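You operate a simulated robot arm through the tools that you are given. There is no shell and no other tool.

You run a simulated robot arm. Do the job below in one go: nothing can be reset, and whatever is moved stays where it is left.

TASK
Lift the pump out of the face cream pail, park it and close the pail.
Fine: pump at the end of its rail, lid on and clip shut.

Only the result counts: the job must be done as asked and must still hold three seconds after the hand-in. Knocking over, shifting, dropping, spilling or breaking anything else fails it. A push-on lid holds only when it is set on centred and level and pressed home; a screw cap is set on level and turned clockwise until tight.

THE ROBOT
A 6-joint arm with a two-finger parallel gripper, fixed in place. Base frame: the origin is on the floor under the middle of its stand, x ahead of it, y to its left, z up. Units: mm, rad, N and s.
It reaches about 1347 mm from its shoulder. Its first joint turns from -2.897 to 2.897 rad. Payload 3.91 kg.
The tool frame sits at the grasp point between the pads (the TCP): z along the fingers, y along the line on which they close. The tips reach 30 mm beyond it. Largest opening 110 mm; finger width 20, thickness 10; the body of the gripper, 48 by 112 mm, starts 55 mm behind the TCP.
Orientation is told as [roll, pitch, yaw] about the base's x, y, z axes, in that order, counted from this pose: with the fingers straight down and closing along the base's y, the tool's x points along the base's -x, its y along +y and its z along -z.

THE INTERFACE
- The arm moves only by the tool play_rows. Its argument "motion" is a list of rows, each a list of 7 numbers: the shift along the tool's x, y, z in cm, then the turn, a rotation vector about the tool's x, y, z in rad, then the gripper command, from -1 (shut) to 1 (fully open), values between in proportion. In form: [[x, y, z, wx, wy, wz, gripper], ...]. A call has 1 to 20 rows; each row is the pose to reach, as a shift and turn from the pose commanded when the call began, along the tool's axes at that moment. A row lasts 0.2 s, in which the tool goes at most 50 mm and 0.15 rad; a call with a longer step from one row to the next is refused whole, and so is a gripper value outside its range. A pose out of reach is approached as far as the arm can. The call stops where the force on the tool passes 70 N (or 10 N more than at its start, if that is more) or the arm is blocked; 0.2 s more then pass. The fingers move at their own pace (about 108 mm/s each) and stop on an object; they squeeze with about 35 N. The grip force told is the motor's: it shows also when the fingers shut on nothing. Time passes only in rows, and 0.2 s behind the last, so rows that repeat a pose let the fingers close. The reply holds the time, the measured pose of the TCP, the force on the tool along the base axes, the opening and the grip force, in the units named above and with some noise, with the torque about the TCP (base axes, N m) and any sound that the robot's microphone picked up.
- Cameras (640 x 400 px; columns grow to the right, rows downward): "scene" is fixed at [220.7, 499.2, 1295.2]; the picture's right is [-0.43, -0.90, 0.00], its down [-0.37, 0.18, -0.91] and it looks along [0.82, -0.39, -0.41] (base axes); focal length 273 px, centre (320, 200). "wrist" rides on the gripper at [72, 17, -103] in the tool frame; the picture's right is [-0.23, 0.97, 0.00], its down [-0.76, -0.18, -0.62] and it looks along [-0.61, -0.14, 0.78] (tool axes); focal length 222 px, centre (320, 200). There is no depth. A picture from a camera that has moved, and an enlarged one, comes with that camera's place and axes in the base frame and with its lens.
- snapshot(camera): a new picture of that camera. The clock stands still meanwhile.
- zoom(camera, box): a new picture of the part [left, top, right, bottom] of that camera's present view, enlarged. The clock stands still meanwhile.
- close_job(): hands the job in; it is judged then, once.

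Nothing tells you positions but the pictures and the camera data. Unless the task says otherwise, let go and move clear before handing in.

The tools are called after ">>>" by a JSON object that holds its "op" and its "data". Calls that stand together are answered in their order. play_rows: Moves the arm, as the interface text tells. Its arguments: {"type":"object","properties":{"motion":{"type":"array","items":{"type":"array","items":{"type":"number"}}}},"required":["motion"]} The other tools are called the same way: snapshot (camera) takes a picture; zoom (camera, box) takes an enlarged picture of a part of a camera's view; close_job () hands the job in.

At the start:

```text
time_s: 0.0
tool_pos: [675.6, 91.8, 1245.3]
tool_rot: [0.002, 0.0, 0.0]
force: [0.7, -0.6, 0.4]
wrist_torque: [0.01, -0.01, -0.03]
gripper_width: 110.0
grip_force: 0.1
```

scene: 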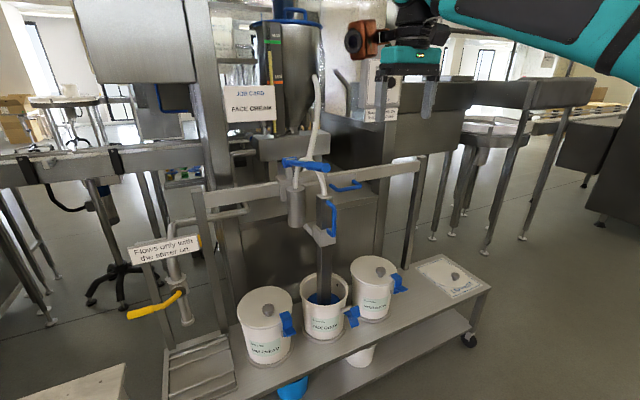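
wrist: 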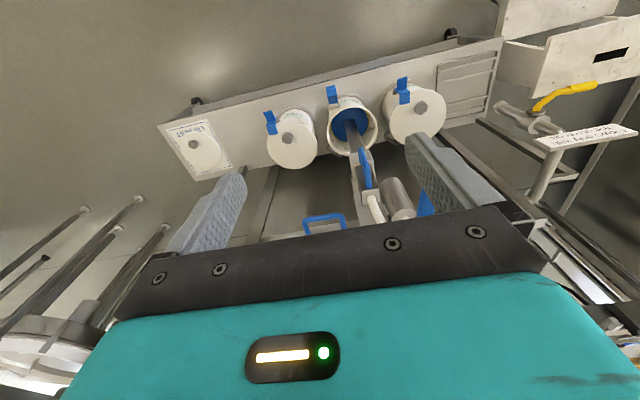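

I see three pails on a bench. The middle one is open with the pump in it, and a lid lies on a mat at the right end of the bench. I'll look closer before moving anything.

>>> {"op": "zoom", "data": {"camera": "scene", "box": [180, 120, 440, 282]}}

>>> {"op": "zoom", "data": {"camera": "scene", "box": [230, 240, 500, 400]}}

>>> {"op": "zoom", "data": {"camera": "scene", "box": [260, 60, 400, 150]}}

>>> {"op": "zoom", "data": {"camera": "wrist", "box": [150, 60, 450, 250]}}

>>> {"op": "zoom", "data": {"camera": "scene", "box": [110, 200, 270, 400]}}

```text
2.46 times, centred on (310, 201) of scene
camera zoom: at [220.7, 499.2, 1295.2], right [-0.43, -0.9, 0.0], down [-0.37, 0.18, -0.91], along [0.82, -0.39, -0.41], focal length 672 px, centre (345, 198)
```

zoom: 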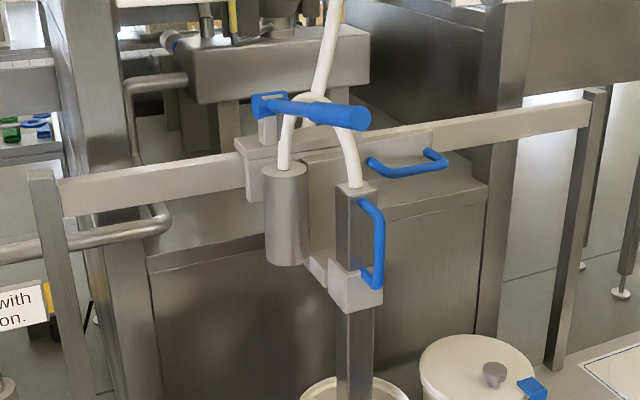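

```text
2.37 times, centred on (365, 320) of scene
camera zoom: at [220.7, 499.2, 1295.2], right [-0.43, -0.9, 0.0], down [-0.37, 0.18, -0.91], along [0.82, -0.39, -0.41], focal length 648 px, centre (213, -84)
```

zoom: 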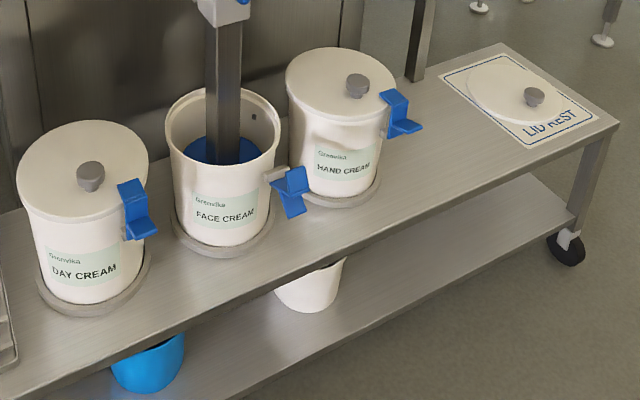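

```text
4.44 times, centred on (330, 105) of scene
camera zoom: at [220.7, 499.2, 1295.2], right [-0.43, -0.9, 0.0], down [-0.37, 0.18, -0.91], along [0.82, -0.39, -0.41], focal length 1214 px, centre (276, 622)
```

zoom: 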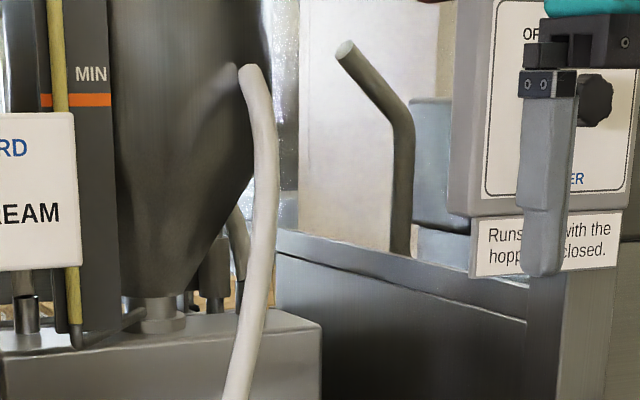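

```text
2.11 times, centred on (300, 155) of wrist
camera zoom: at [603.6, 108.4, 1349.8], right [0.23, 0.97, 0.0], down [0.76, -0.18, 0.62], along [0.61, -0.14, -0.78], focal length 468 px, centre (362, 295)
```

zoom: 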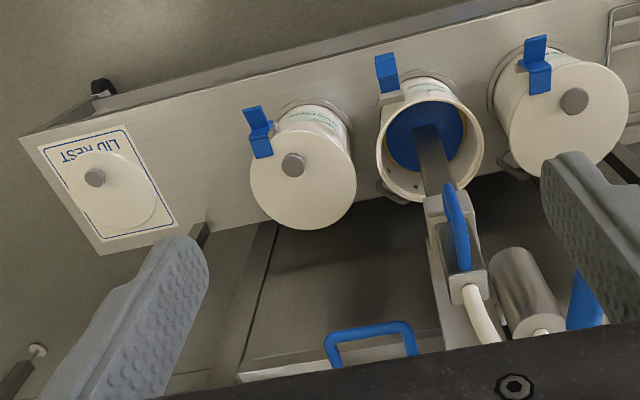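

```text
2.00 times, centred on (190, 300) of scene
camera zoom: at [220.7, 499.2, 1295.2], right [-0.43, -0.9, 0.0], down [-0.37, 0.18, -0.91], along [0.82, -0.39, -0.41], focal length 546 px, centre (580, 0)
```

zoom: 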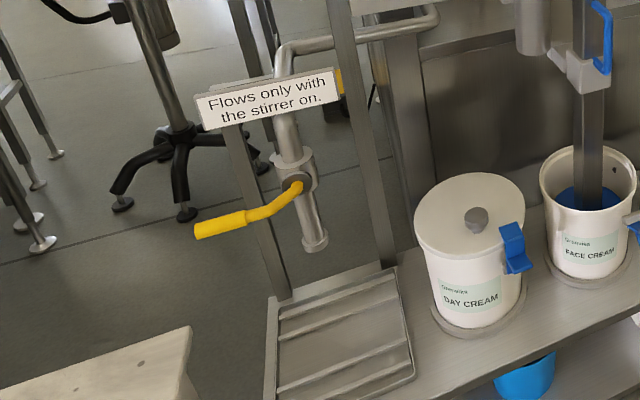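

The middle pail's rim is at about (908, 158, 580) and the pump's blue handle at about (879, 149, 907). I'll move the wrist camera so I can see the rail, carriage and clips from closer.

>>> {"op": "play_rows", "data": {"motion": [[2, 1, 3, 0, -0.1, 0, 1], [4, 2, 6, 0, -0.2, 0, 1], [6, 3, 9, 0, -0.3, 0, 1], [8, 4, 12, 0, -0.4, 0, 1], [10, 5, 15, 0, -0.5, 0, 1], [10, 5, 15, 0, -0.5, 0, 1]]}}

>>> {"op": "snapshot", "data": {"camera": "wrist"}}

>>> {"op": "snapshot", "data": {"camera": "scene"}}

```text
time_s: 1.4
tool_pos: [575.5, 142.1, 1096.1]
tool_rot: [-0.001, -0.501, 0.003]
force: [0.3, 0.1, -1.5]
wrist_torque: [0.02, 0.0, 0.0]
gripper_width: 110.2
grip_force: 0.0
```

```text
taken
camera wrist: at [462.0, 158.3, 1152.9], right [0.2, 0.97, 0.11], down [0.37, -0.18, 0.91], along [0.91, -0.14, -0.39], focal length 222 px, centre (320, 200)
```

wrist: 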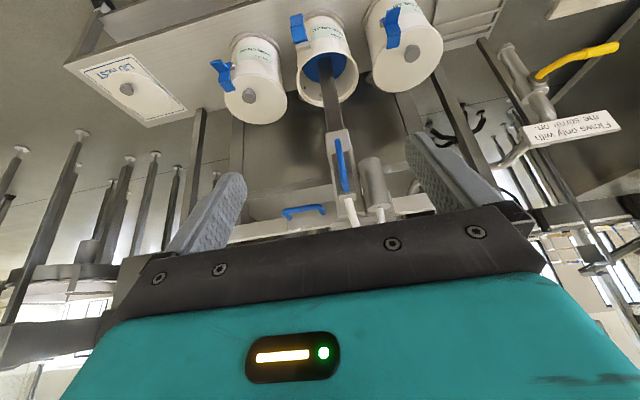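

```text
taken
```

scene: 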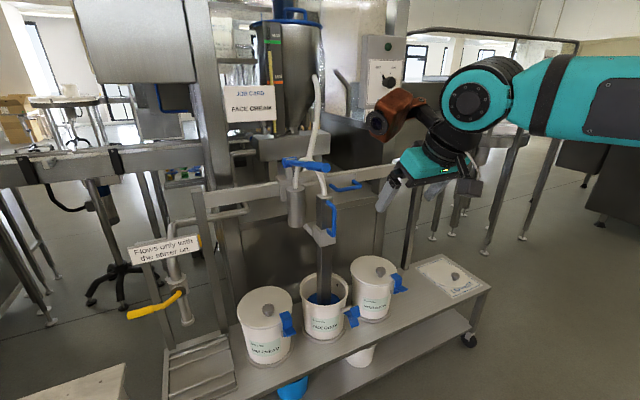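

The arm moved cleanly. I'm zooming in on the carriage and pump next.

>>> {"op": "zoom", "data": {"camera": "wrist", "box": [240, 90, 440, 240]}}

>>> {"op": "zoom", "data": {"camera": "wrist", "box": [180, 0, 460, 150]}}

>>> {"op": "zoom", "data": {"camera": "scene", "box": [270, 140, 390, 260]}}

>>> {"op": "zoom", "data": {"camera": "scene", "box": [180, 130, 440, 230]}}

```text
2.67 times, centred on (340, 165) of wrist
camera zoom: at [462.0, 158.3, 1152.9], right [0.2, 0.97, 0.11], down [0.37, -0.18, 0.91], along [0.91, -0.14, -0.39], focal length 592 px, centre (267, 293)
```

zoom: 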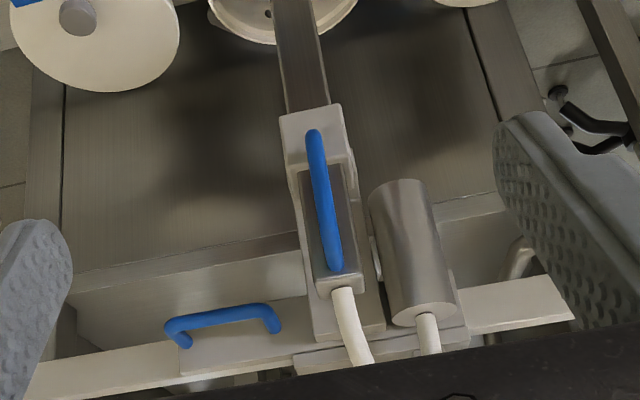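

```text
2.29 times, centred on (320, 75) of wrist
camera zoom: at [462.0, 158.3, 1152.9], right [0.2, 0.97, 0.11], down [0.37, -0.18, 0.91], along [0.91, -0.14, -0.39], focal length 508 px, centre (320, 486)
```

zoom: 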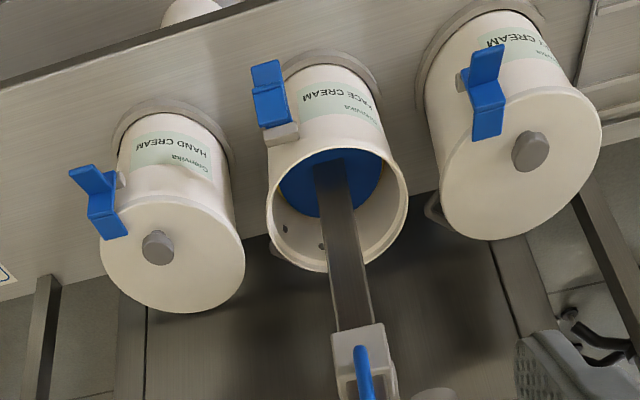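

```text
3.33 times, centred on (330, 200) of scene
camera zoom: at [220.7, 499.2, 1295.2], right [-0.43, -0.9, 0.0], down [-0.37, 0.18, -0.91], along [0.82, -0.39, -0.41], focal length 911 px, centre (287, 200)
```

zoom: 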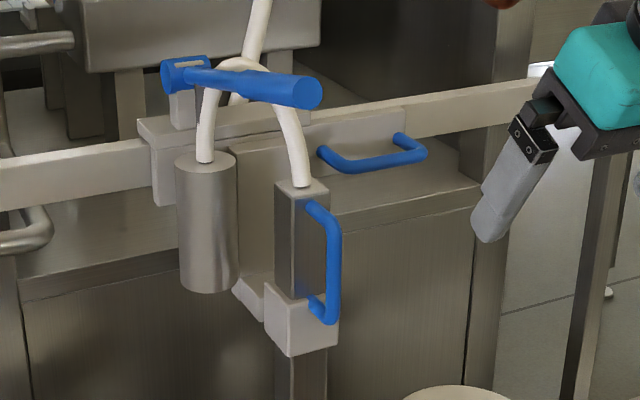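

```text
2.46 times, centred on (310, 180) of scene
camera zoom: at [220.7, 499.2, 1295.2], right [-0.43, -0.9, 0.0], down [-0.37, 0.18, -0.91], along [0.82, -0.39, -0.41], focal length 672 px, centre (345, 249)
```

zoom: 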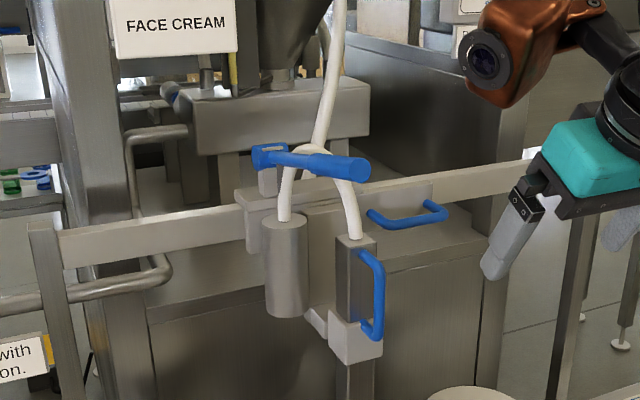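

The carriage carries a vertical D-handle on the pump column, a horizontal D-handle on its plate and a blue lever on top. I'll bring the camera level with them from the front to work out how they function.

>>> {"op": "play_rows", "data": {"motion": [[-0.6, 0.13, 1.2, 0, -0.13, 0, 1], [-1.2, 0.27, 2.4, 0, -0.27, 0, 1], [-1.8, 0.4, 3.6, 0, -0.4, 0, 1], [-2.4, 0.53, 4.8, 0, -0.53, 0, 1], [-3.0, 0.67, 6.0, 0, -0.67, 0, 1], [-3.5, 0.8, 7.1, 0, -0.8, 0, 1], [-3.5, 0.8, 7.1, 0, -0.8, 0, 1]]}}

>>> {"op": "snapshot", "data": {"camera": "wrist"}}

>>> {"op": "snapshot", "data": {"camera": "scene"}}

```text
time_s: 3.0
tool_pos: [639.6, 149.3, 1049.9]
tool_rot: [0.001, -1.3, 0.001]
force: [0.7, 0.3, -0.2]
wrist_torque: [-0.02, 0.01, -0.02]
gripper_width: 110.0
grip_force: 0.1
```

```text
taken
camera wrist: at [520.8, 166.0, 1009.3], right [0.06, 0.97, 0.22], down [-0.4, -0.18, 0.9], along [0.92, -0.14, 0.38], focal length 222 px, centre (320, 200)
```

wrist: 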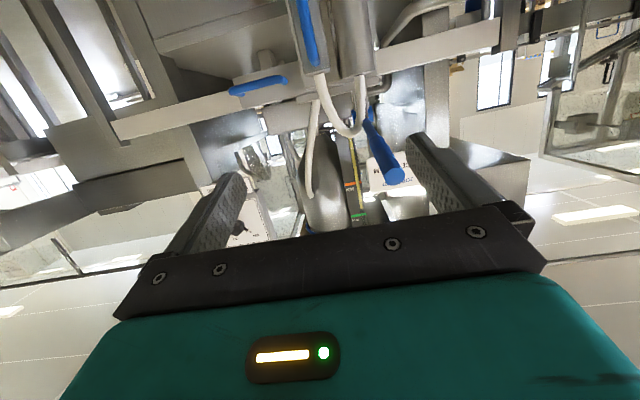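

```text
taken
```

scene: 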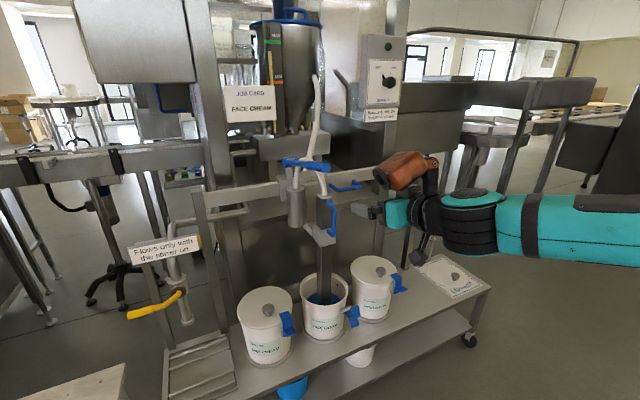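

>>> {"op": "zoom", "data": {"camera": "wrist", "box": [220, 0, 460, 200]}}

>>> {"op": "zoom", "data": {"camera": "wrist", "box": [320, 60, 440, 200]}}

>>> {"op": "zoom", "data": {"camera": "scene", "box": [270, 140, 350, 200]}}

```text
2.00 times, centred on (340, 100) of wrist
camera zoom: at [520.8, 166.0, 1009.3], right [0.06, 0.97, 0.22], down [-0.4, -0.18, 0.9], along [0.92, -0.14, 0.38], focal length 444 px, centre (280, 400)
```

zoom: 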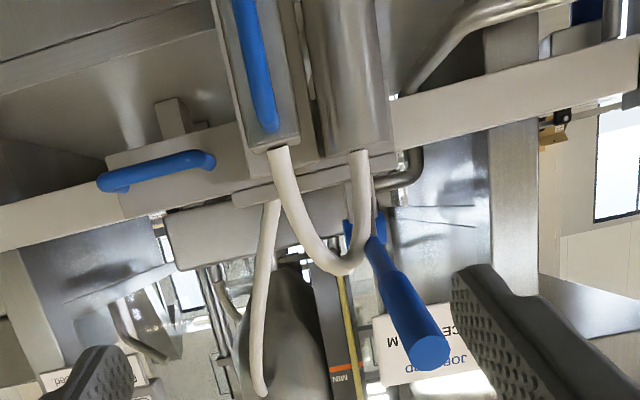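

```text
2.86 times, centred on (380, 130) of wrist
camera zoom: at [520.8, 166.0, 1009.3], right [0.06, 0.97, 0.22], down [-0.4, -0.18, 0.9], along [0.92, -0.14, 0.38], focal length 635 px, centre (149, 400)
```

zoom: 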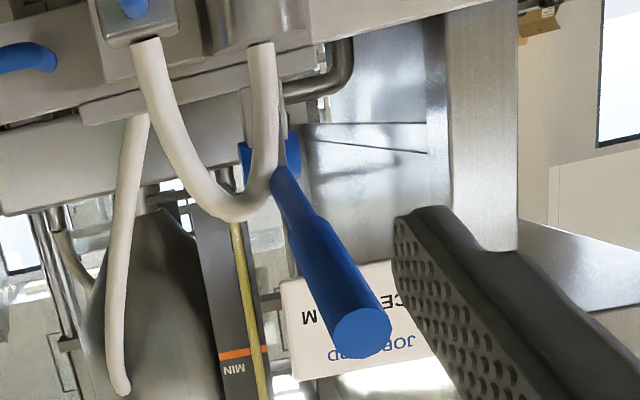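

```text
6.67 times, centred on (310, 170) of scene
camera zoom: at [220.7, 499.2, 1295.2], right [-0.43, -0.9, 0.0], down [-0.37, 0.18, -0.91], along [0.82, -0.39, -0.41], focal length 1821 px, centre (387, 400)
```

zoom: 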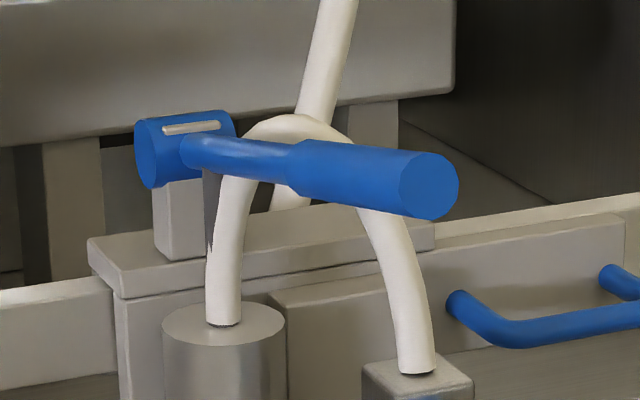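

The blue lever is hinged at about (1038, 218, 1044) with its end at about (775, 219, 1100), so it swings up and down. Before choosing an end for parking, I'll check both ends of the rail for stops or markings.

>>> {"op": "zoom", "data": {"camera": "scene", "box": [180, 170, 300, 245]}}

>>> {"op": "zoom", "data": {"camera": "scene", "box": [330, 140, 450, 215]}}

>>> {"op": "zoom", "data": {"camera": "wrist", "box": [100, 0, 340, 150]}}

>>> {"op": "zoom", "data": {"camera": "wrist", "box": [400, 0, 640, 150]}}

>>> {"op": "zoom", "data": {"camera": "scene", "box": [290, 260, 400, 345]}}

```text
5.33 times, centred on (240, 208) of scene
camera zoom: at [220.7, 499.2, 1295.2], right [-0.43, -0.9, 0.0], down [-0.37, 0.18, -0.91], along [0.82, -0.39, -0.41], focal length 1457 px, centre (747, 160)
```

zoom: 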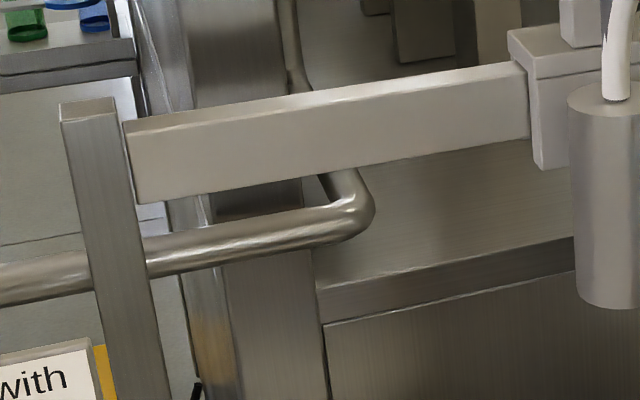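

```text
5.33 times, centred on (390, 178) of scene
camera zoom: at [220.7, 499.2, 1295.2], right [-0.43, -0.9, 0.0], down [-0.37, 0.18, -0.91], along [0.82, -0.39, -0.41], focal length 1457 px, centre (-53, 320)
```

zoom: 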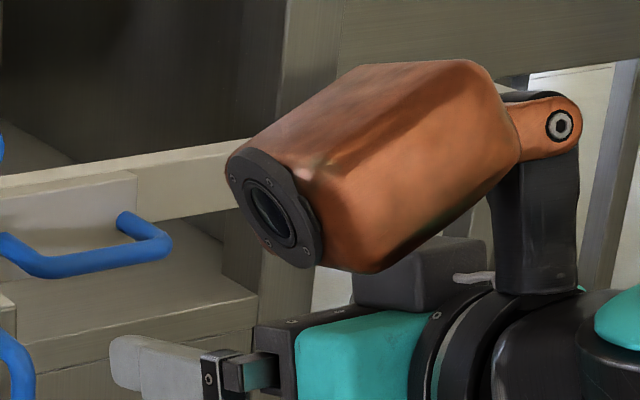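

```text
2.67 times, centred on (220, 75) of wrist
camera zoom: at [520.8, 166.0, 1009.3], right [0.06, 0.97, 0.22], down [-0.4, -0.18, 0.9], along [0.92, -0.14, 0.38], focal length 592 px, centre (587, 533)
```

zoom: 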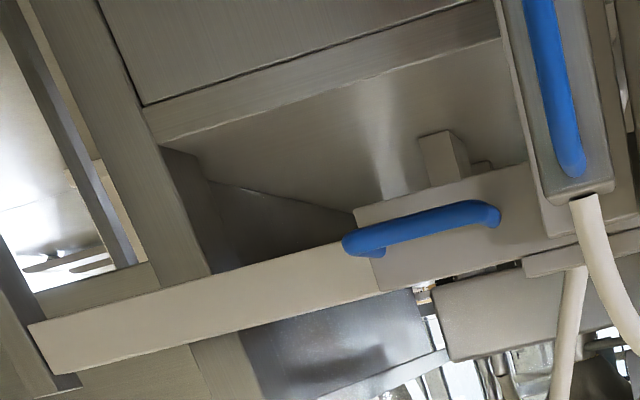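

```text
2.67 times, centred on (520, 75) of wrist
camera zoom: at [520.8, 166.0, 1009.3], right [0.06, 0.97, 0.22], down [-0.4, -0.18, 0.9], along [0.92, -0.14, 0.38], focal length 592 px, centre (-213, 533)
```

zoom: 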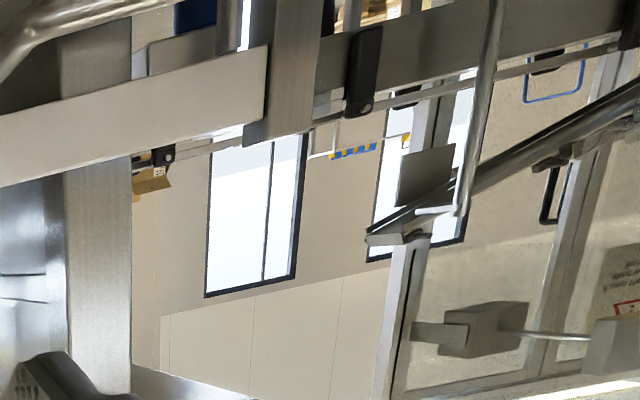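

```text
4.71 times, centred on (345, 302) of scene
camera zoom: at [220.7, 499.2, 1295.2], right [-0.43, -0.9, 0.0], down [-0.37, 0.18, -0.91], along [0.82, -0.39, -0.41], focal length 1286 px, centre (202, -282)
```

zoom: 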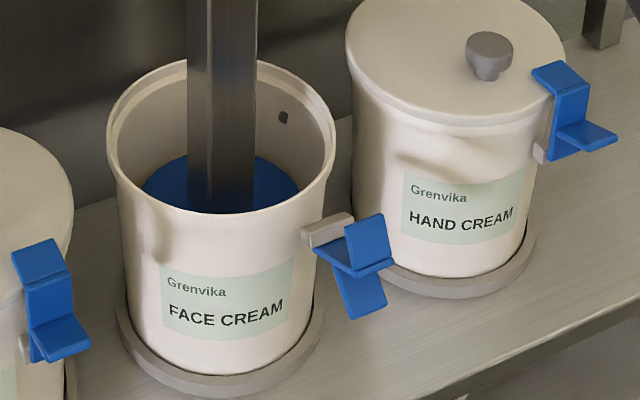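

The rail spans roughly y = -400 to 509, and the pump must come straight up before it slides. I'll approach the pump's D-handle from the front, angled away from the lever, and check the alignment.

>>> {"op": "play_rows", "data": {"motion": [[1.99, -0.55, 3.67, -0.06, -0.054, -0.008, -0.2], [3.98, -1.09, 7.35, -0.119, -0.107, -0.016, -0.2], [5.96, -1.64, 11.02, -0.179, -0.161, -0.024, -0.2], [7.95, -2.18, 14.7, -0.239, -0.214, -0.033, -0.2], [9.94, -2.73, 18.37, -0.298, -0.268, -0.041, -0.2], [9.94, -2.73, 18.37, -0.298, -0.268, -0.041, -0.2]]}}

>>> {"op": "snapshot", "data": {"camera": "wrist"}}

>>> {"op": "zoom", "data": {"camera": "scene", "box": [270, 140, 430, 260]}}

```text
time_s: 4.4
tool_pos: [758.1, 216.2, 921.3]
tool_rot: [1.272, -1.478, -1.098]
force: [0.0, 0.9, -0.4]
wrist_torque: [0.02, -0.02, 0.01]
gripper_width: 44.0
grip_force: 0.1
out of reach, approached as far as the arm can: row 3, 4, 5, 6
```

```text
taken
camera wrist: at [650.6, 220.1, 854.2], right [-0.16, 0.94, 0.31], down [-0.55, -0.35, 0.76], along [0.82, -0.05, 0.57], focal length 222 px, centre (320, 200)
```

wrist: 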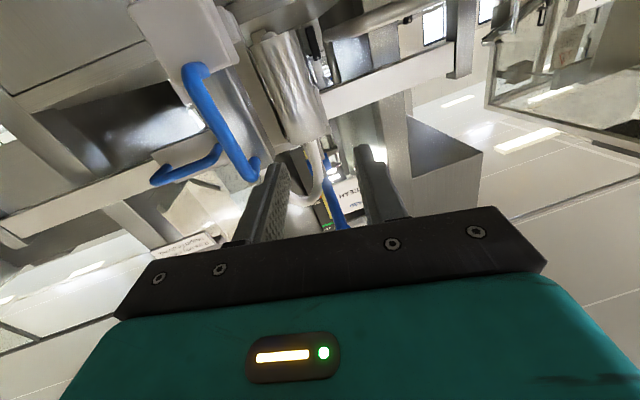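

```text
3.33 times, centred on (350, 200) of scene
camera zoom: at [220.7, 499.2, 1295.2], right [-0.43, -0.9, 0.0], down [-0.37, 0.18, -0.91], along [0.82, -0.39, -0.41], focal length 911 px, centre (220, 200)
```

zoom: 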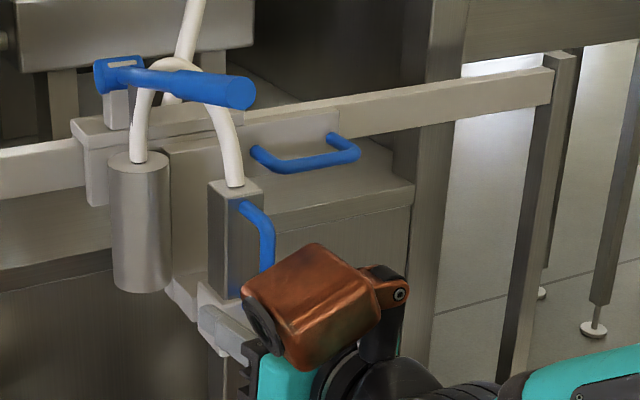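

The arm couldn't fully reach that pose, so some joint limit is in play. I'll look at the arm's configuration before moving again.

>>> {"op": "snapshot", "data": {"camera": "scene"}}

```text
taken
```

scene: 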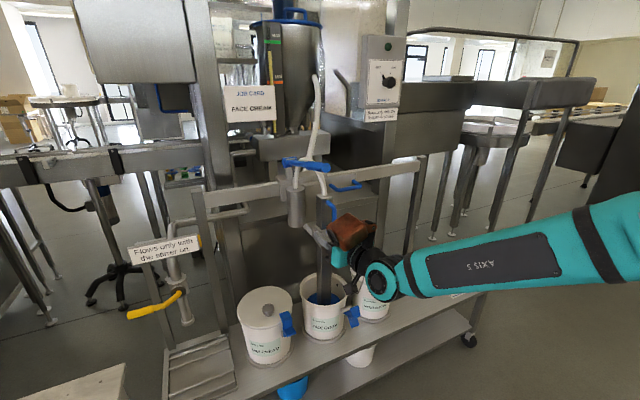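

I'll send a zero move to see whether the reference pose is the reached one.

>>> {"op": "play_rows", "data": {"motion": [[0, 0, 0, 0, 0, 0, -0.2]]}}

```text
time_s: 4.8
tool_pos: [759.6, 216.6, 921.0]
tool_rot: [1.267, -1.478, -1.09]
force: [0.8, -0.2, 1.1]
wrist_torque: [0.05, 0.03, 0.02]
gripper_width: 44.2
grip_force: 0.0
```

The reference is the reached pose. I'll test sideways motion in small steps to find where the limit bites.

>>> {"op": "play_rows", "data": {"motion": [[-0.25, -2.95, -0.53, 0, 0, 0, -0.2], [-0.48, -5.9, -1.07, 0, 0, 0, -0.2]]}}

```text
time_s: 5.4
tool_pos: [750.3, 184.3, 926.6]
tool_rot: [1.197, -1.474, -1.056]
force: [-0.1, -0.3, 0.8]
wrist_torque: [-0.01, 0.0, 0.01]
gripper_width: 43.9
grip_force: 0.1
out of reach, approached as far as the arm can: row 1, 2
```

That horizontal pose looks close to a wrist singularity, with the forearm in line with the tool. I'll use a 45° downward approach from the right-hand side instead, which also stays clear of the lever.

>>> {"op": "play_rows", "data": {"motion": [[-1.3, -1.0, -0.38, -0.027, 0.124, -0.028, -0.2], [-2.6, -2.1, -0.77, -0.054, 0.247, -0.056, -0.2], [-3.9, -3.2, -1.15, -0.081, 0.371, -0.084, -0.2], [-5.2, -4.3, -1.54, -0.108, 0.494, -0.112, -0.2], [-6.5, -5.4, -1.92, -0.135, 0.618, -0.141, -0.2], [-7.84, -6.5, -2.31, -0.1615, 0.7417, -0.1687, -0.2], [-7.84, -6.5, -2.31, -0.1615, 0.7417, -0.1687, -0.2]]}}

>>> {"op": "snapshot", "data": {"camera": "wrist"}}

>>> {"op": "snapshot", "data": {"camera": "scene"}}

```text
time_s: 7.0
tool_pos: [738.8, 112.1, 999.3]
tool_rot: [-0.005, -0.805, 0.387]
force: [-0.9, -0.5, 1.0]
wrist_torque: [-0.02, -0.01, -0.01]
gripper_width: 44.1
grip_force: 0.0
out of reach, approached as far as the arm can: row 1, 2, 3
```

```text
taken
camera wrist: at [617.8, 80.2, 1019.8], right [-0.22, 0.96, 0.16], down [0.14, -0.13, 0.98], along [0.97, 0.24, -0.1], focal length 222 px, centre (320, 200)
```

wrist: 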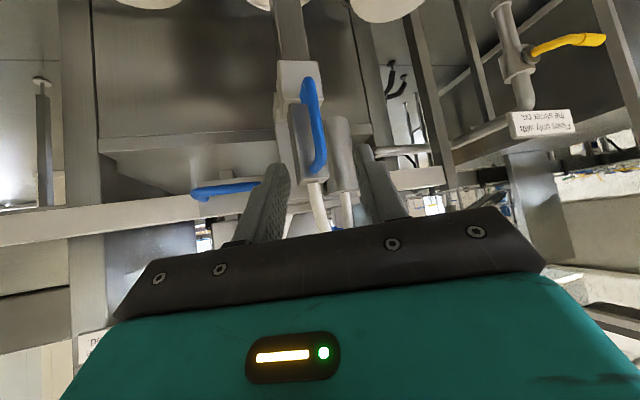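

```text
taken
```

scene: 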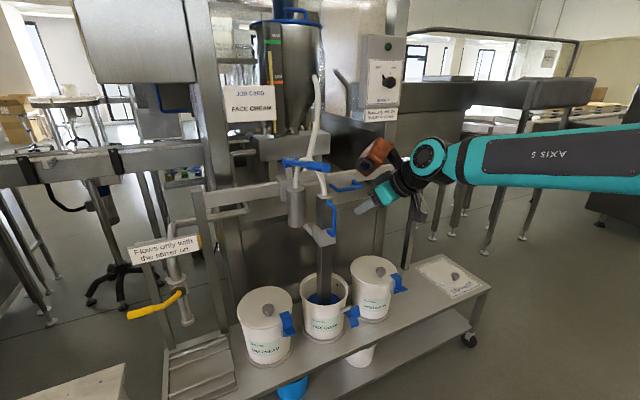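

Now I have a good pose with the handle in view. I'll zoom in to measure the handle.

>>> {"op": "zoom", "data": {"camera": "wrist", "box": [240, 40, 400, 200]}}

>>> {"op": "zoom", "data": {"camera": "scene", "box": [290, 150, 410, 250]}}

```text
2.50 times, centred on (320, 120) of wrist
camera zoom: at [617.8, 80.2, 1019.8], right [-0.22, 0.96, 0.16], down [0.14, -0.13, 0.98], along [0.97, 0.24, -0.1], focal length 555 px, centre (320, 400)
```

zoom: 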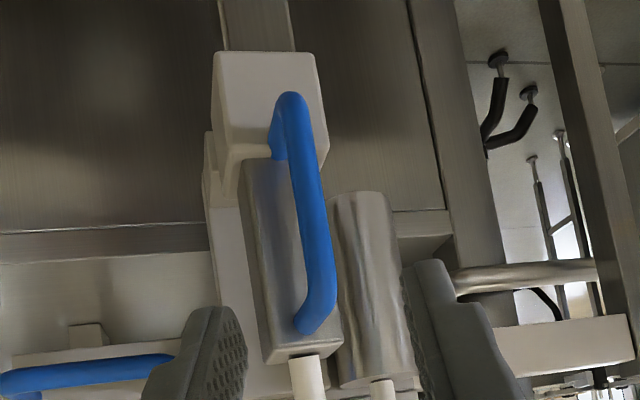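

```text
4.00 times, centred on (350, 200) of scene
camera zoom: at [220.7, 499.2, 1295.2], right [-0.43, -0.9, 0.0], down [-0.37, 0.18, -0.91], along [0.82, -0.39, -0.41], focal length 1093 px, centre (200, 200)
```

zoom: 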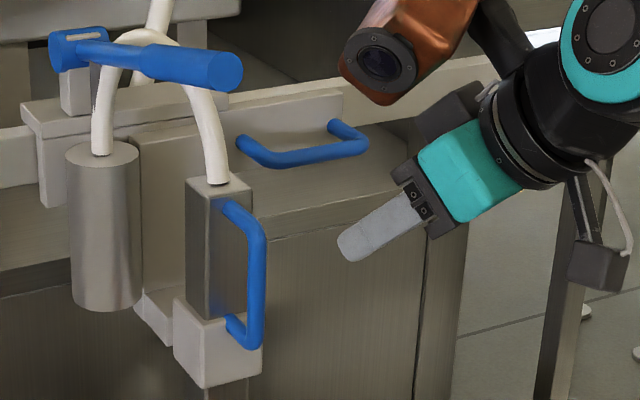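

The D-handle bar stands at about x=855, y=148, z 851–944, roughly 50 mm in front of the column. I'll move to a pre-grasp point and verify.

>>> {"op": "play_rows", "data": {"motion": [[-0.6, -0.35, 3.3, 0, 0, 0, 0.1], [-1.2, -0.7, 6.7, 0, 0, 0, 0.1], [-1.82, -1.06, 10.06, 0, 0, 0, 0.1], [-1.82, -1.06, 10.06, 0, 0, 0, 0.1]]}}

>>> {"op": "zoom", "data": {"camera": "wrist", "box": [160, 0, 480, 240]}}

>>> {"op": "zoom", "data": {"camera": "scene", "box": [290, 150, 410, 250]}}

```text
time_s: 8.0
tool_pos: [822.1, 135.7, 943.8]
tool_rot: [-0.006, -0.806, 0.387]
force: [-0.5, -0.3, 0.1]
wrist_torque: [0.02, -0.02, -0.01]
gripper_width: 60.6
grip_force: 0.1
```

```text
1.67 times, centred on (320, 120) of wrist
camera zoom: at [700.2, 103.8, 964.0], right [-0.22, 0.96, 0.16], down [0.14, -0.13, 0.98], along [0.97, 0.24, -0.1], focal length 370 px, centre (320, 333)
```

zoom: 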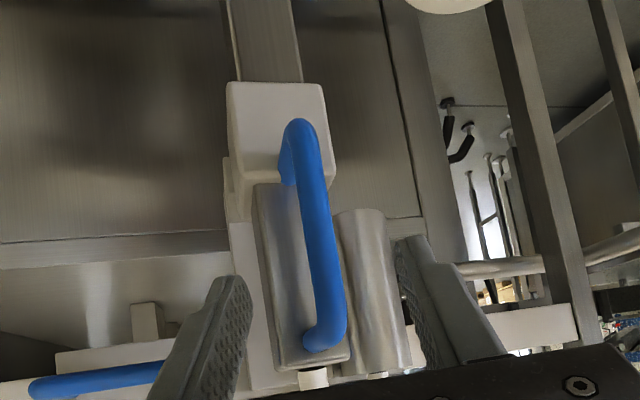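

```text
4.00 times, centred on (350, 200) of scene
camera zoom: at [220.7, 499.2, 1295.2], right [-0.43, -0.9, 0.0], down [-0.37, 0.18, -0.91], along [0.82, -0.39, -0.41], focal length 1093 px, centre (200, 200)
```

zoom: 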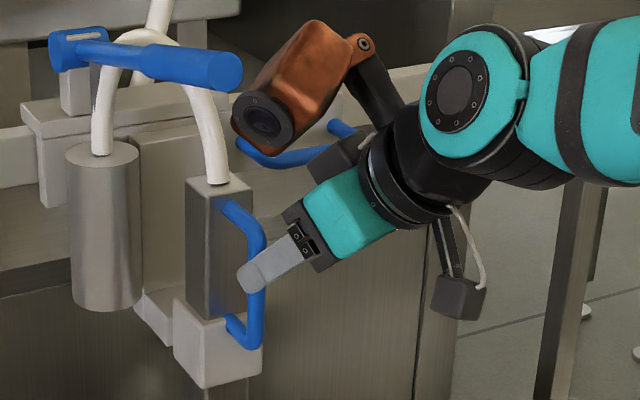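

The bar is centred between the fingers. I'm advancing onto it and closing.

>>> {"op": "play_rows", "data": {"motion": [[0, 0, 1.7, 0, 0, 0, 0.1], [0, 0, 3.4, 0, 0, 0, 0.1], [0, 0, 5.0, 0, 0, 0, 0.1], [0, 0, 5.0, 0, 0, 0, 0.1]]}}

>>> {"op": "zoom", "data": {"camera": "wrist", "box": [160, 0, 480, 240]}}

>>> {"op": "zoom", "data": {"camera": "scene", "box": [290, 150, 410, 250]}}

```text
time_s: 9.0
tool_pos: [856.5, 148.9, 908.7]
tool_rot: [-0.005, -0.806, 0.388]
force: [-0.2, -0.9, 0.0]
wrist_torque: [0.02, 0.01, 0.0]
gripper_width: 60.3
grip_force: 0.0
```

```text
1.67 times, centred on (320, 120) of wrist
camera zoom: at [734.3, 117.6, 929.7], right [-0.22, 0.96, 0.16], down [0.14, -0.13, 0.98], along [0.97, 0.24, -0.1], focal length 370 px, centre (320, 333)
```

zoom: 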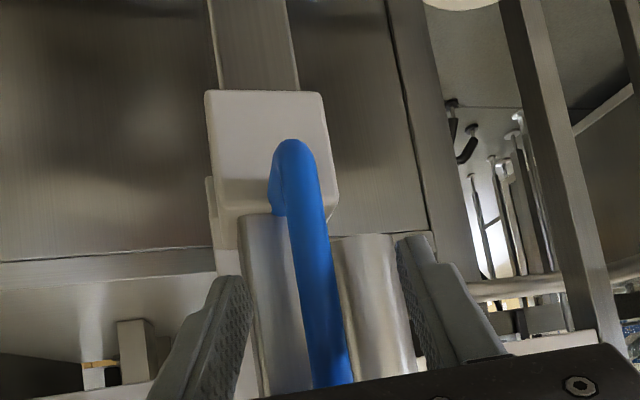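

```text
4.00 times, centred on (350, 200) of scene
camera zoom: at [220.7, 499.2, 1295.2], right [-0.43, -0.9, 0.0], down [-0.37, 0.18, -0.91], along [0.82, -0.39, -0.41], focal length 1093 px, centre (200, 200)
```

zoom: 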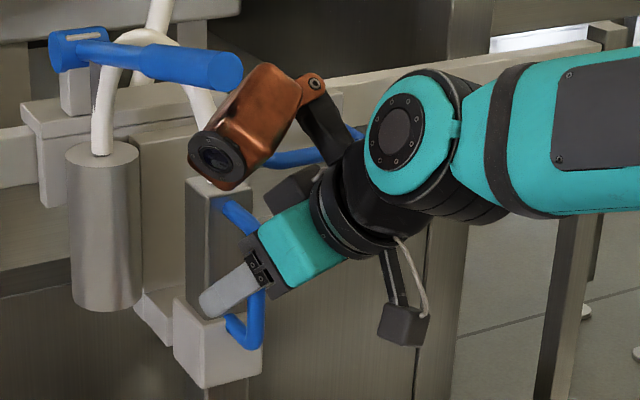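

The fingers straddle the bar, so I'm closing the grip.

>>> {"op": "play_rows", "data": {"motion": [[0, 0, 0, 0, 0, 0, -1], [0, 0, 0, 0, 0, 0, -1], [0, 0, 0, 0, 0, 0, -1]]}}

>>> {"op": "zoom", "data": {"camera": "scene", "box": [290, 150, 410, 250]}}

```text
time_s: 9.8
tool_pos: [855.8, 148.7, 909.9]
tool_rot: [-0.006, -0.807, 0.386]
force: [1.6, 0.6, 1.2]
wrist_torque: [0.66, 0.18, 0.01]
gripper_width: 13.8
grip_force: 45.0
```

```text
4.00 times, centred on (350, 200) of scene
camera zoom: at [220.7, 499.2, 1295.2], right [-0.43, -0.9, 0.0], down [-0.37, 0.18, -0.91], along [0.82, -0.39, -0.41], focal length 1093 px, centre (200, 200)
```

zoom: 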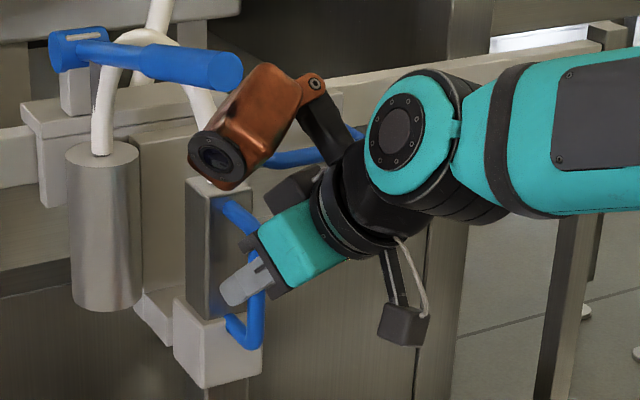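

The bar is gripped at 13.8 mm. Now a gentle 20 mm test lift straight up.

>>> {"op": "play_rows", "data": {"motion": [[-0.36, 0, -0.346, 0, 0, 0, -1], [-0.72, 0, -0.692, 0, 0, 0, -1], [-1.08, 0, -1.038, 0, 0, 0, -1], [-1.443, 0, -1.384, 0, 0, 0, -1]]}}

>>> {"op": "zoom", "data": {"camera": "scene", "box": [270, 140, 390, 320]}}

```text
time_s: 10.8
tool_pos: [856.6, 149.7, 925.2]
tool_rot: [-0.003, -0.801, 0.386]
force: [-15.1, -0.2, -36.2]
wrist_torque: [1.11, -0.56, 1.3]
gripper_width: 13.6
grip_force: 44.8
```

```text
2.22 times, centred on (330, 230) of scene
camera zoom: at [220.7, 499.2, 1295.2], right [-0.43, -0.9, 0.0], down [-0.37, 0.18, -0.91], along [0.82, -0.39, -0.41], focal length 607 px, centre (298, 133)
```

zoom: 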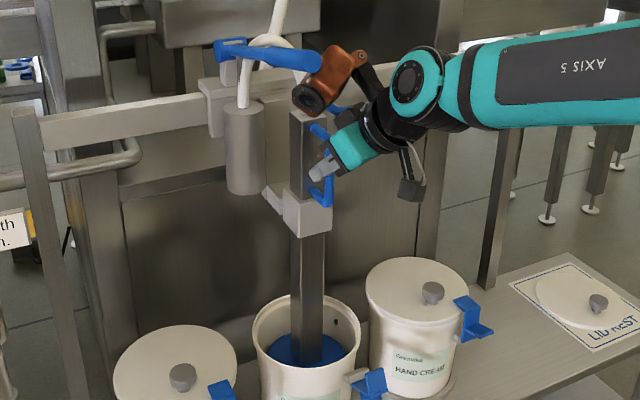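

>>> {"op": "zoom", "data": {"camera": "scene", "box": [290, 150, 410, 250]}}

>>> {"op": "zoom", "data": {"camera": "wrist", "box": [160, 0, 480, 240]}}

```text
4.00 times, centred on (350, 200) of scene
camera zoom: at [220.7, 499.2, 1295.2], right [-0.43, -0.9, 0.0], down [-0.37, 0.18, -0.91], along [0.82, -0.39, -0.41], focal length 1093 px, centre (200, 200)
```

zoom: 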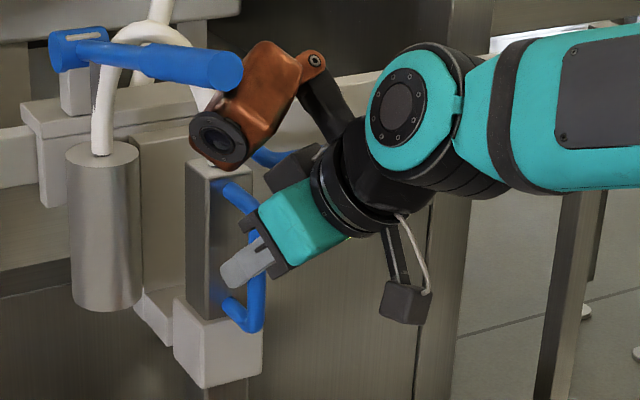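

```text
1.67 times, centred on (320, 120) of wrist
camera zoom: at [734.4, 117.3, 945.9], right [-0.22, 0.96, 0.16], down [0.14, -0.13, 0.98], along [0.97, 0.24, -0.11], focal length 370 px, centre (320, 333)
```

zoom: 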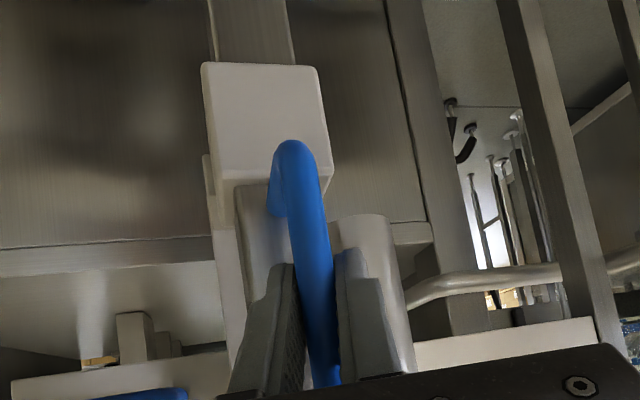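

The pump rises with the grip and the collar stays put. I'll lift in stages and watch the lever clearance.

>>> {"op": "play_rows", "data": {"motion": [[-0.54, 0, -0.52, 0, 0, 0, -1], [-1.08, 0, -1.04, 0, 0, 0, -1], [-1.62, 0, -1.56, 0, 0, 0, -1], [-2.16, 0, -2.08, 0, 0, 0, -1], [-2.7, 0, -2.6, 0, 0, 0, -1], [-3.24, 0, -3.12, 0, 0, 0, -1], [-3.78, 0, -3.64, 0, 0, 0, -1], [-4.32, 0, -4.16, 0, 0, 0, -1]]}}

>>> {"op": "zoom", "data": {"camera": "scene", "box": [250, 120, 430, 330]}}

```text
time_s: 11.2
tool_pos: [856.5, 148.6, 925.1]
tool_rot: [0.0, -0.792, 0.387]
force: [-1.3, 2.0, -35.1]
wrist_torque: [0.56, -5.37, 1.55]
gripper_width: 14.1
grip_force: 44.8
stopped in row 2: the force on the tool passed its limit at 76 N (the readings are from after the stop); the commanded pose is now the measured one
```

```text
1.90 times, centred on (340, 225) of scene
camera zoom: at [220.7, 499.2, 1295.2], right [-0.43, -0.9, 0.0], down [-0.37, 0.18, -0.91], along [0.82, -0.39, -0.41], focal length 520 px, centre (282, 152)
```

zoom: 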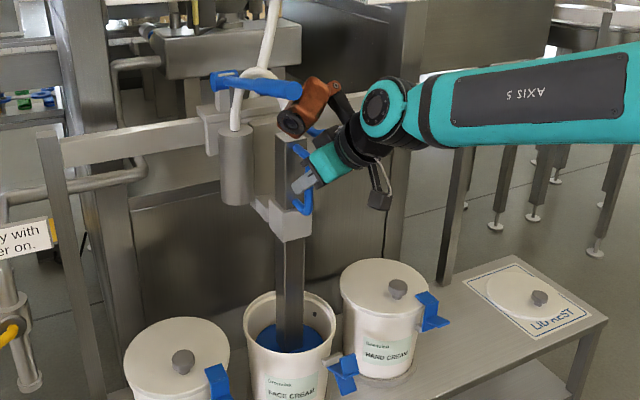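

The lift stopped hard at +15 mm. I need to see whether the pump is held by a lock or something of mine is touching.

>>> {"op": "zoom", "data": {"camera": "scene", "box": [290, 145, 370, 195]}}

>>> {"op": "zoom", "data": {"camera": "scene", "box": [290, 195, 370, 255]}}

>>> {"op": "snapshot", "data": {"camera": "wrist"}}

```text
8.00 times, centred on (330, 170) of scene
camera zoom: at [220.7, 499.2, 1295.2], right [-0.43, -0.9, 0.0], down [-0.37, 0.18, -0.91], along [0.82, -0.39, -0.41], focal length 2186 px, centre (240, 440)
```

zoom: 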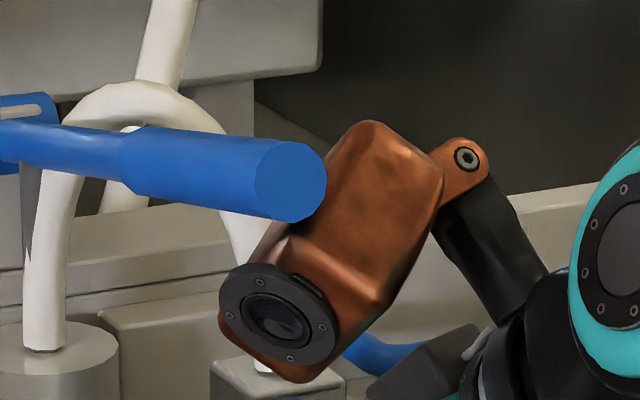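

```text
6.67 times, centred on (330, 225) of scene
camera zoom: at [220.7, 499.2, 1295.2], right [-0.43, -0.9, 0.0], down [-0.37, 0.18, -0.91], along [0.82, -0.39, -0.41], focal length 1821 px, centre (253, 33)
```

zoom: 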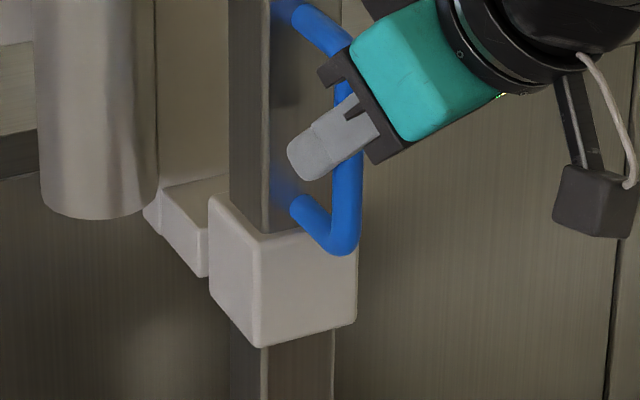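

```text
taken
camera wrist: at [734.6, 117.1, 947.0], right [-0.22, 0.96, 0.16], down [0.15, -0.13, 0.98], along [0.96, 0.24, -0.12], focal length 222 px, centre (320, 200)
```

wrist: 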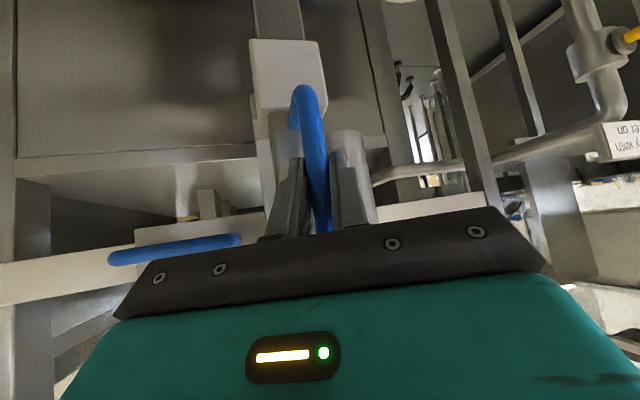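

The orange housing on the wrist sits about 89 mm to the tool's +y side, and it met the underside of the lever, so the pump itself isn't locked. I'll set the pump back down, release it, retreat and regrip with the tool rolled 180° so the housing is on the other side.

>>> {"op": "play_rows", "data": {"motion": [[0.4, 0, 0.38, 0, 0, 0, -1], [0.8, 0, 0.77, 0, 0, 0, -1], [1.12, 0, 1.08, 0, 0, 0, -1], [1.12, 0, 1.08, 0, 0, 0, -1]]}}

```text
time_s: 12.2
tool_pos: [857.4, 148.4, 914.1]
tool_rot: [-0.001, -0.798, 0.386]
force: [11.2, 3.0, -5.3]
wrist_torque: [0.99, -1.09, -0.06]
gripper_width: 14.0
grip_force: 45.2
```

>>> {"op": "play_rows", "data": {"motion": [[0.2, 0, 0.2, 0, 0, 0, -1], [0.3, 0, 0.3, 0, 0, 0, -1], [0.3, 0, 0.3, 0, 0, 0, -1]]}}

```text
time_s: 13.0
tool_pos: [856.0, 147.8, 910.1]
tool_rot: [-0.001, -0.797, 0.385]
force: [13.5, -1.9, 0.6]
wrist_torque: [0.33, 0.63, -0.03]
gripper_width: 13.7
grip_force: 44.8
```

The pump is back at rest, so I'm releasing and retreating along the tool axis.

>>> {"op": "play_rows", "data": {"motion": [[0, 0, 0, 0, 0, 0, 0.1], [0, 0, 0, 0, 0, 0, 0.1], [0, 0, -3, 0, 0, 0, 0.1], [0, 0, -7, 0, 0, 0, 0.1], [0, 0, -11, 0, 0, 0, 0.1], [0, 0, -15, 0, 0, 0, 0.1], [0, 0, -19, 0, 0, 0, 0.1], [0, 0, -19, 0, 0, 0, 0.1]]}}

>>> {"op": "snapshot", "data": {"camera": "scene"}}

```text
time_s: 14.8
tool_pos: [729.3, 97.0, 1043.6]
tool_rot: [-0.002, -0.798, 0.387]
force: [0.4, -0.4, 0.2]
wrist_torque: [-0.03, 0.02, 0.02]
gripper_width: 60.7
grip_force: 0.0
```

```text
taken
```

scene: 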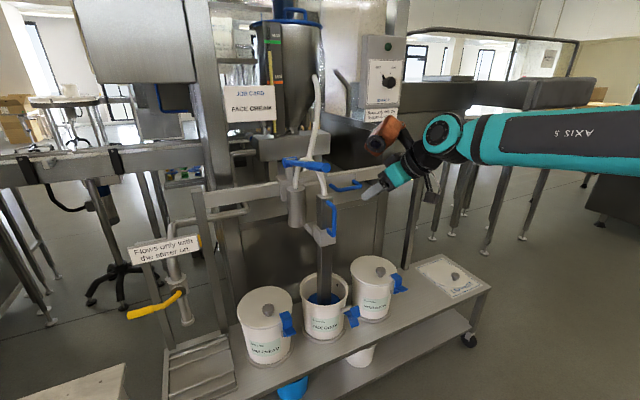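

Everything is intact. Next I roll the tool about its own axis by half a turn, backing off slightly.

>>> {"op": "play_rows", "data": {"motion": [[0.6, 0.38, -0.67, 0, 0, 0.14, 0.1], [1.3, 0.75, -1.33, 0, 0, 0.28, 0.1], [1.9, 1.13, -2.0, 0, 0, 0.42, 0.1], [2.57, 1.51, -2.67, 0, 0, 0.56, 0.1], [2.57, 1.51, -2.67, 0, 0, 0.7, 0.1], [2.57, 1.51, -2.67, 0, 0, 0.84, 0.1], [2.57, 1.51, -2.67, 0, 0, 0.98, 0.1], [2.57, 1.51, -2.67, 0, 0, 1.12, 0.1], [2.57, 1.51, -2.67, 0, 0, 1.26, 0.1], [2.57, 1.51, -2.67, 0, 0, 1.4, 0.1], [2.57, 1.51, -2.67, 0, 0, 1.54, 0.1]]}}

```text
time_s: 17.2
tool_pos: [697.2, 49.1, 869.0]
tool_rot: [0.969, -0.103, -1.102]
force: [-0.2, 0.3, -0.2]
wrist_torque: [0.01, 0.01, -0.01]
gripper_width: 60.8
grip_force: 0.0
out of reach, approached as far as the arm can: row 3, 4, 5, 6, 7, 8, 9, 10, 11
```

Positive roll hits a joint limit and pulled the arm off the pose. I'll check where it is before turning it the other way.

>>> {"op": "snapshot", "data": {"camera": "scene"}}

>>> {"op": "snapshot", "data": {"camera": "wrist"}}

```text
taken
```

scene: 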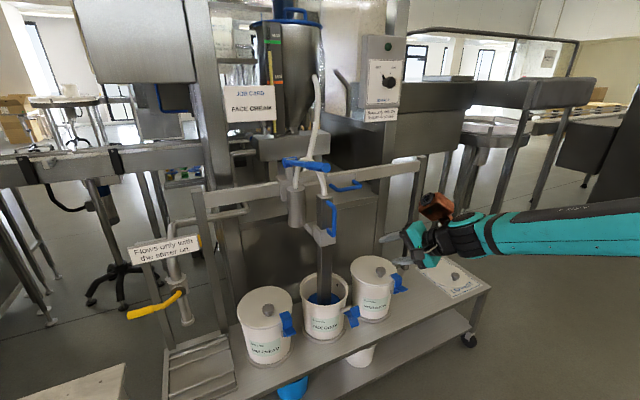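

```text
taken
camera wrist: at [592.7, 84.8, 934.4], right [0.56, 0.12, 0.82], down [-0.22, -0.93, 0.28], along [0.8, -0.34, -0.49], focal length 222 px, centre (320, 200)
```

wrist: 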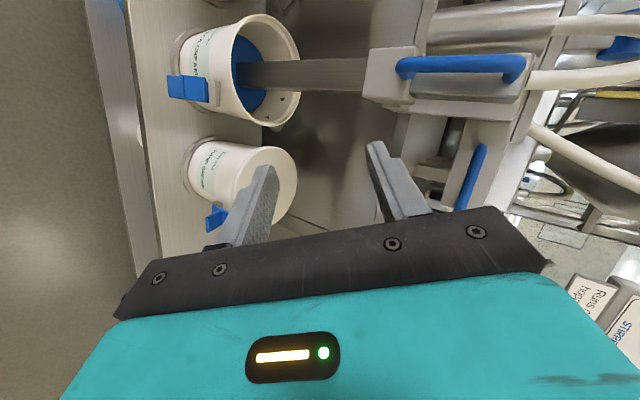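

The roll itself went through, but at the cost of position. I'll unwind to the earlier pose and then roll the opposite way.

>>> {"op": "play_rows", "data": {"motion": [[0.16, 1.38, -0.83, 0.012, 0.012, -0.13, 0.1], [0.31, 2.75, -1.67, 0.023, 0.024, -0.261, 0.1], [0.47, 4.13, -2.5, 0.035, 0.036, -0.391, 0.1], [0.63, 5.5, -3.34, 0.047, 0.048, -0.522, 0.1], [0.78, 6.88, -4.17, 0.058, 0.06, -0.652, 0.1], [0.94, 8.25, -5.01, 0.07, 0.071, -0.783, 0.1], [1.09, 9.63, -5.84, 0.081, 0.083, -0.913, 0.1], [1.25, 11.0, -6.68, 0.093, 0.095, -1.044, 0.1], [1.41, 12.38, -7.51, 0.105, 0.107, -1.174, 0.1], [1.56, 13.75, -8.35, 0.116, 0.119, -1.305, 0.1], [1.72, 15.13, -9.18, 0.128, 0.131, -1.435, 0.1], [1.72, 15.13, -9.18, 0.128, 0.131, -1.435, 0.1]]}}

```text
time_s: 19.8
tool_pos: [690.1, 84.2, 1038.9]
tool_rot: [-0.003, -0.806, 0.391]
force: [0.1, -0.2, 0.3]
wrist_torque: [-0.02, 0.0, 0.0]
gripper_width: 60.5
grip_force: 0.1
```

>>> {"op": "play_rows", "data": {"motion": [[0, 0, 0, 0, 0, -0.14, 0.1], [0, 0, 0, 0, 0, -0.28, 0.1], [0, 0, 0, 0, 0, -0.42, 0.1], [0, 0, 0, 0, 0, -0.56, 0.1], [0, 0, 0, 0, 0, -0.7, 0.1], [0, 0, 0, 0, 0, -0.84, 0.1], [0, 0, 0, 0, 0, -0.98, 0.1], [0, 0, 0, 0, 0, -1.12, 0.1]]}}

```text
time_s: 21.6
tool_pos: [689.0, 84.3, 1039.7]
tool_rot: [-0.753, -0.316, 1.638]
force: [-0.3, -0.3, -0.3]
wrist_torque: [0.0, 0.01, 0.0]
gripper_width: 60.8
grip_force: 0.0
```

Negative roll works, so I'm continuing to the full half turn.

>>> {"op": "play_rows", "data": {"motion": [[0, 0, 0, 0, 0, -0.145, 0.1], [0, 0, 0, 0, 0, -0.29, 0.1], [0, 0, 0, 0, 0, -0.435, 0.1], [0, 0, 0, 0, 0, -0.58, 0.1], [0, 0, 0, 0, 0, -0.725, 0.1], [0, 0, 0, 0, 0, -0.87, 0.1], [0, 0, 0, 0, 0, -1.015, 0.1], [0, 0, 0, 0, 0, -1.16, 0.1], [0, 0, 0, 0, 0, -1.305, 0.1], [0, 0, 0, 0, 0, -1.45, 0.1], [0, 0, 0, 0, 0, -1.595, 0.1], [0, 0, 0, 0, 0, -1.74, 0.1], [0, 0, 0, 0, 0, -1.88, 0.1], [0, 0, 0, 0, 0, -2.02, 0.1], [0, 0, 0, 0, 0, -2.02, 0.1]]}}

>>> {"op": "snapshot", "data": {"camera": "wrist"}}

>>> {"op": "snapshot", "data": {"camera": "scene"}}

```text
time_s: 24.8
tool_pos: [688.6, 83.6, 1038.8]
tool_rot: [0.003, 0.805, -2.753]
force: [0.3, 0.2, 0.1]
wrist_torque: [0.06, 0.03, 0.01]
gripper_width: 60.4
grip_force: 0.1
```

```text
taken
camera wrist: at [672.6, 59.5, 1164.0], right [0.22, -0.96, -0.16], down [-0.97, -0.21, -0.12], along [0.08, 0.18, -0.98], focal length 222 px, centre (320, 200)
```

wrist: 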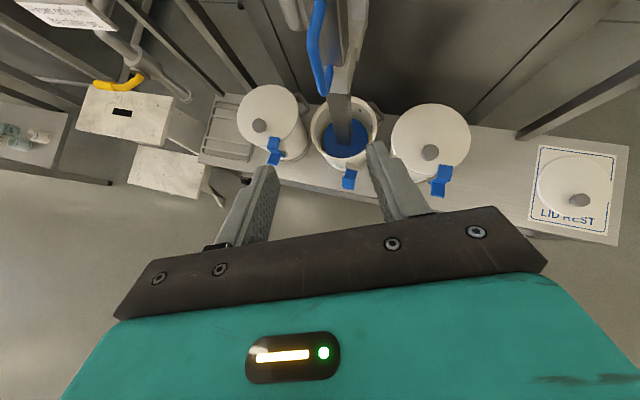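

```text
taken
```

scene: 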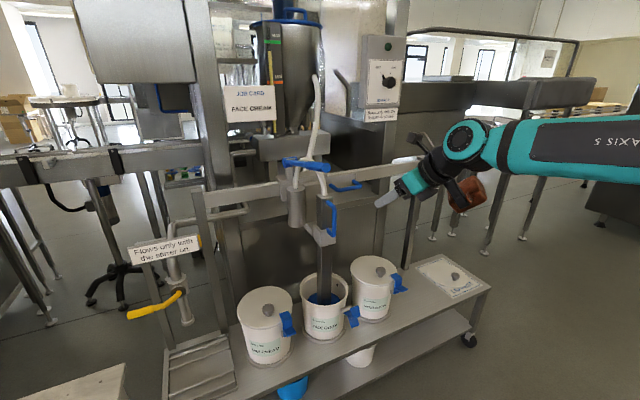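

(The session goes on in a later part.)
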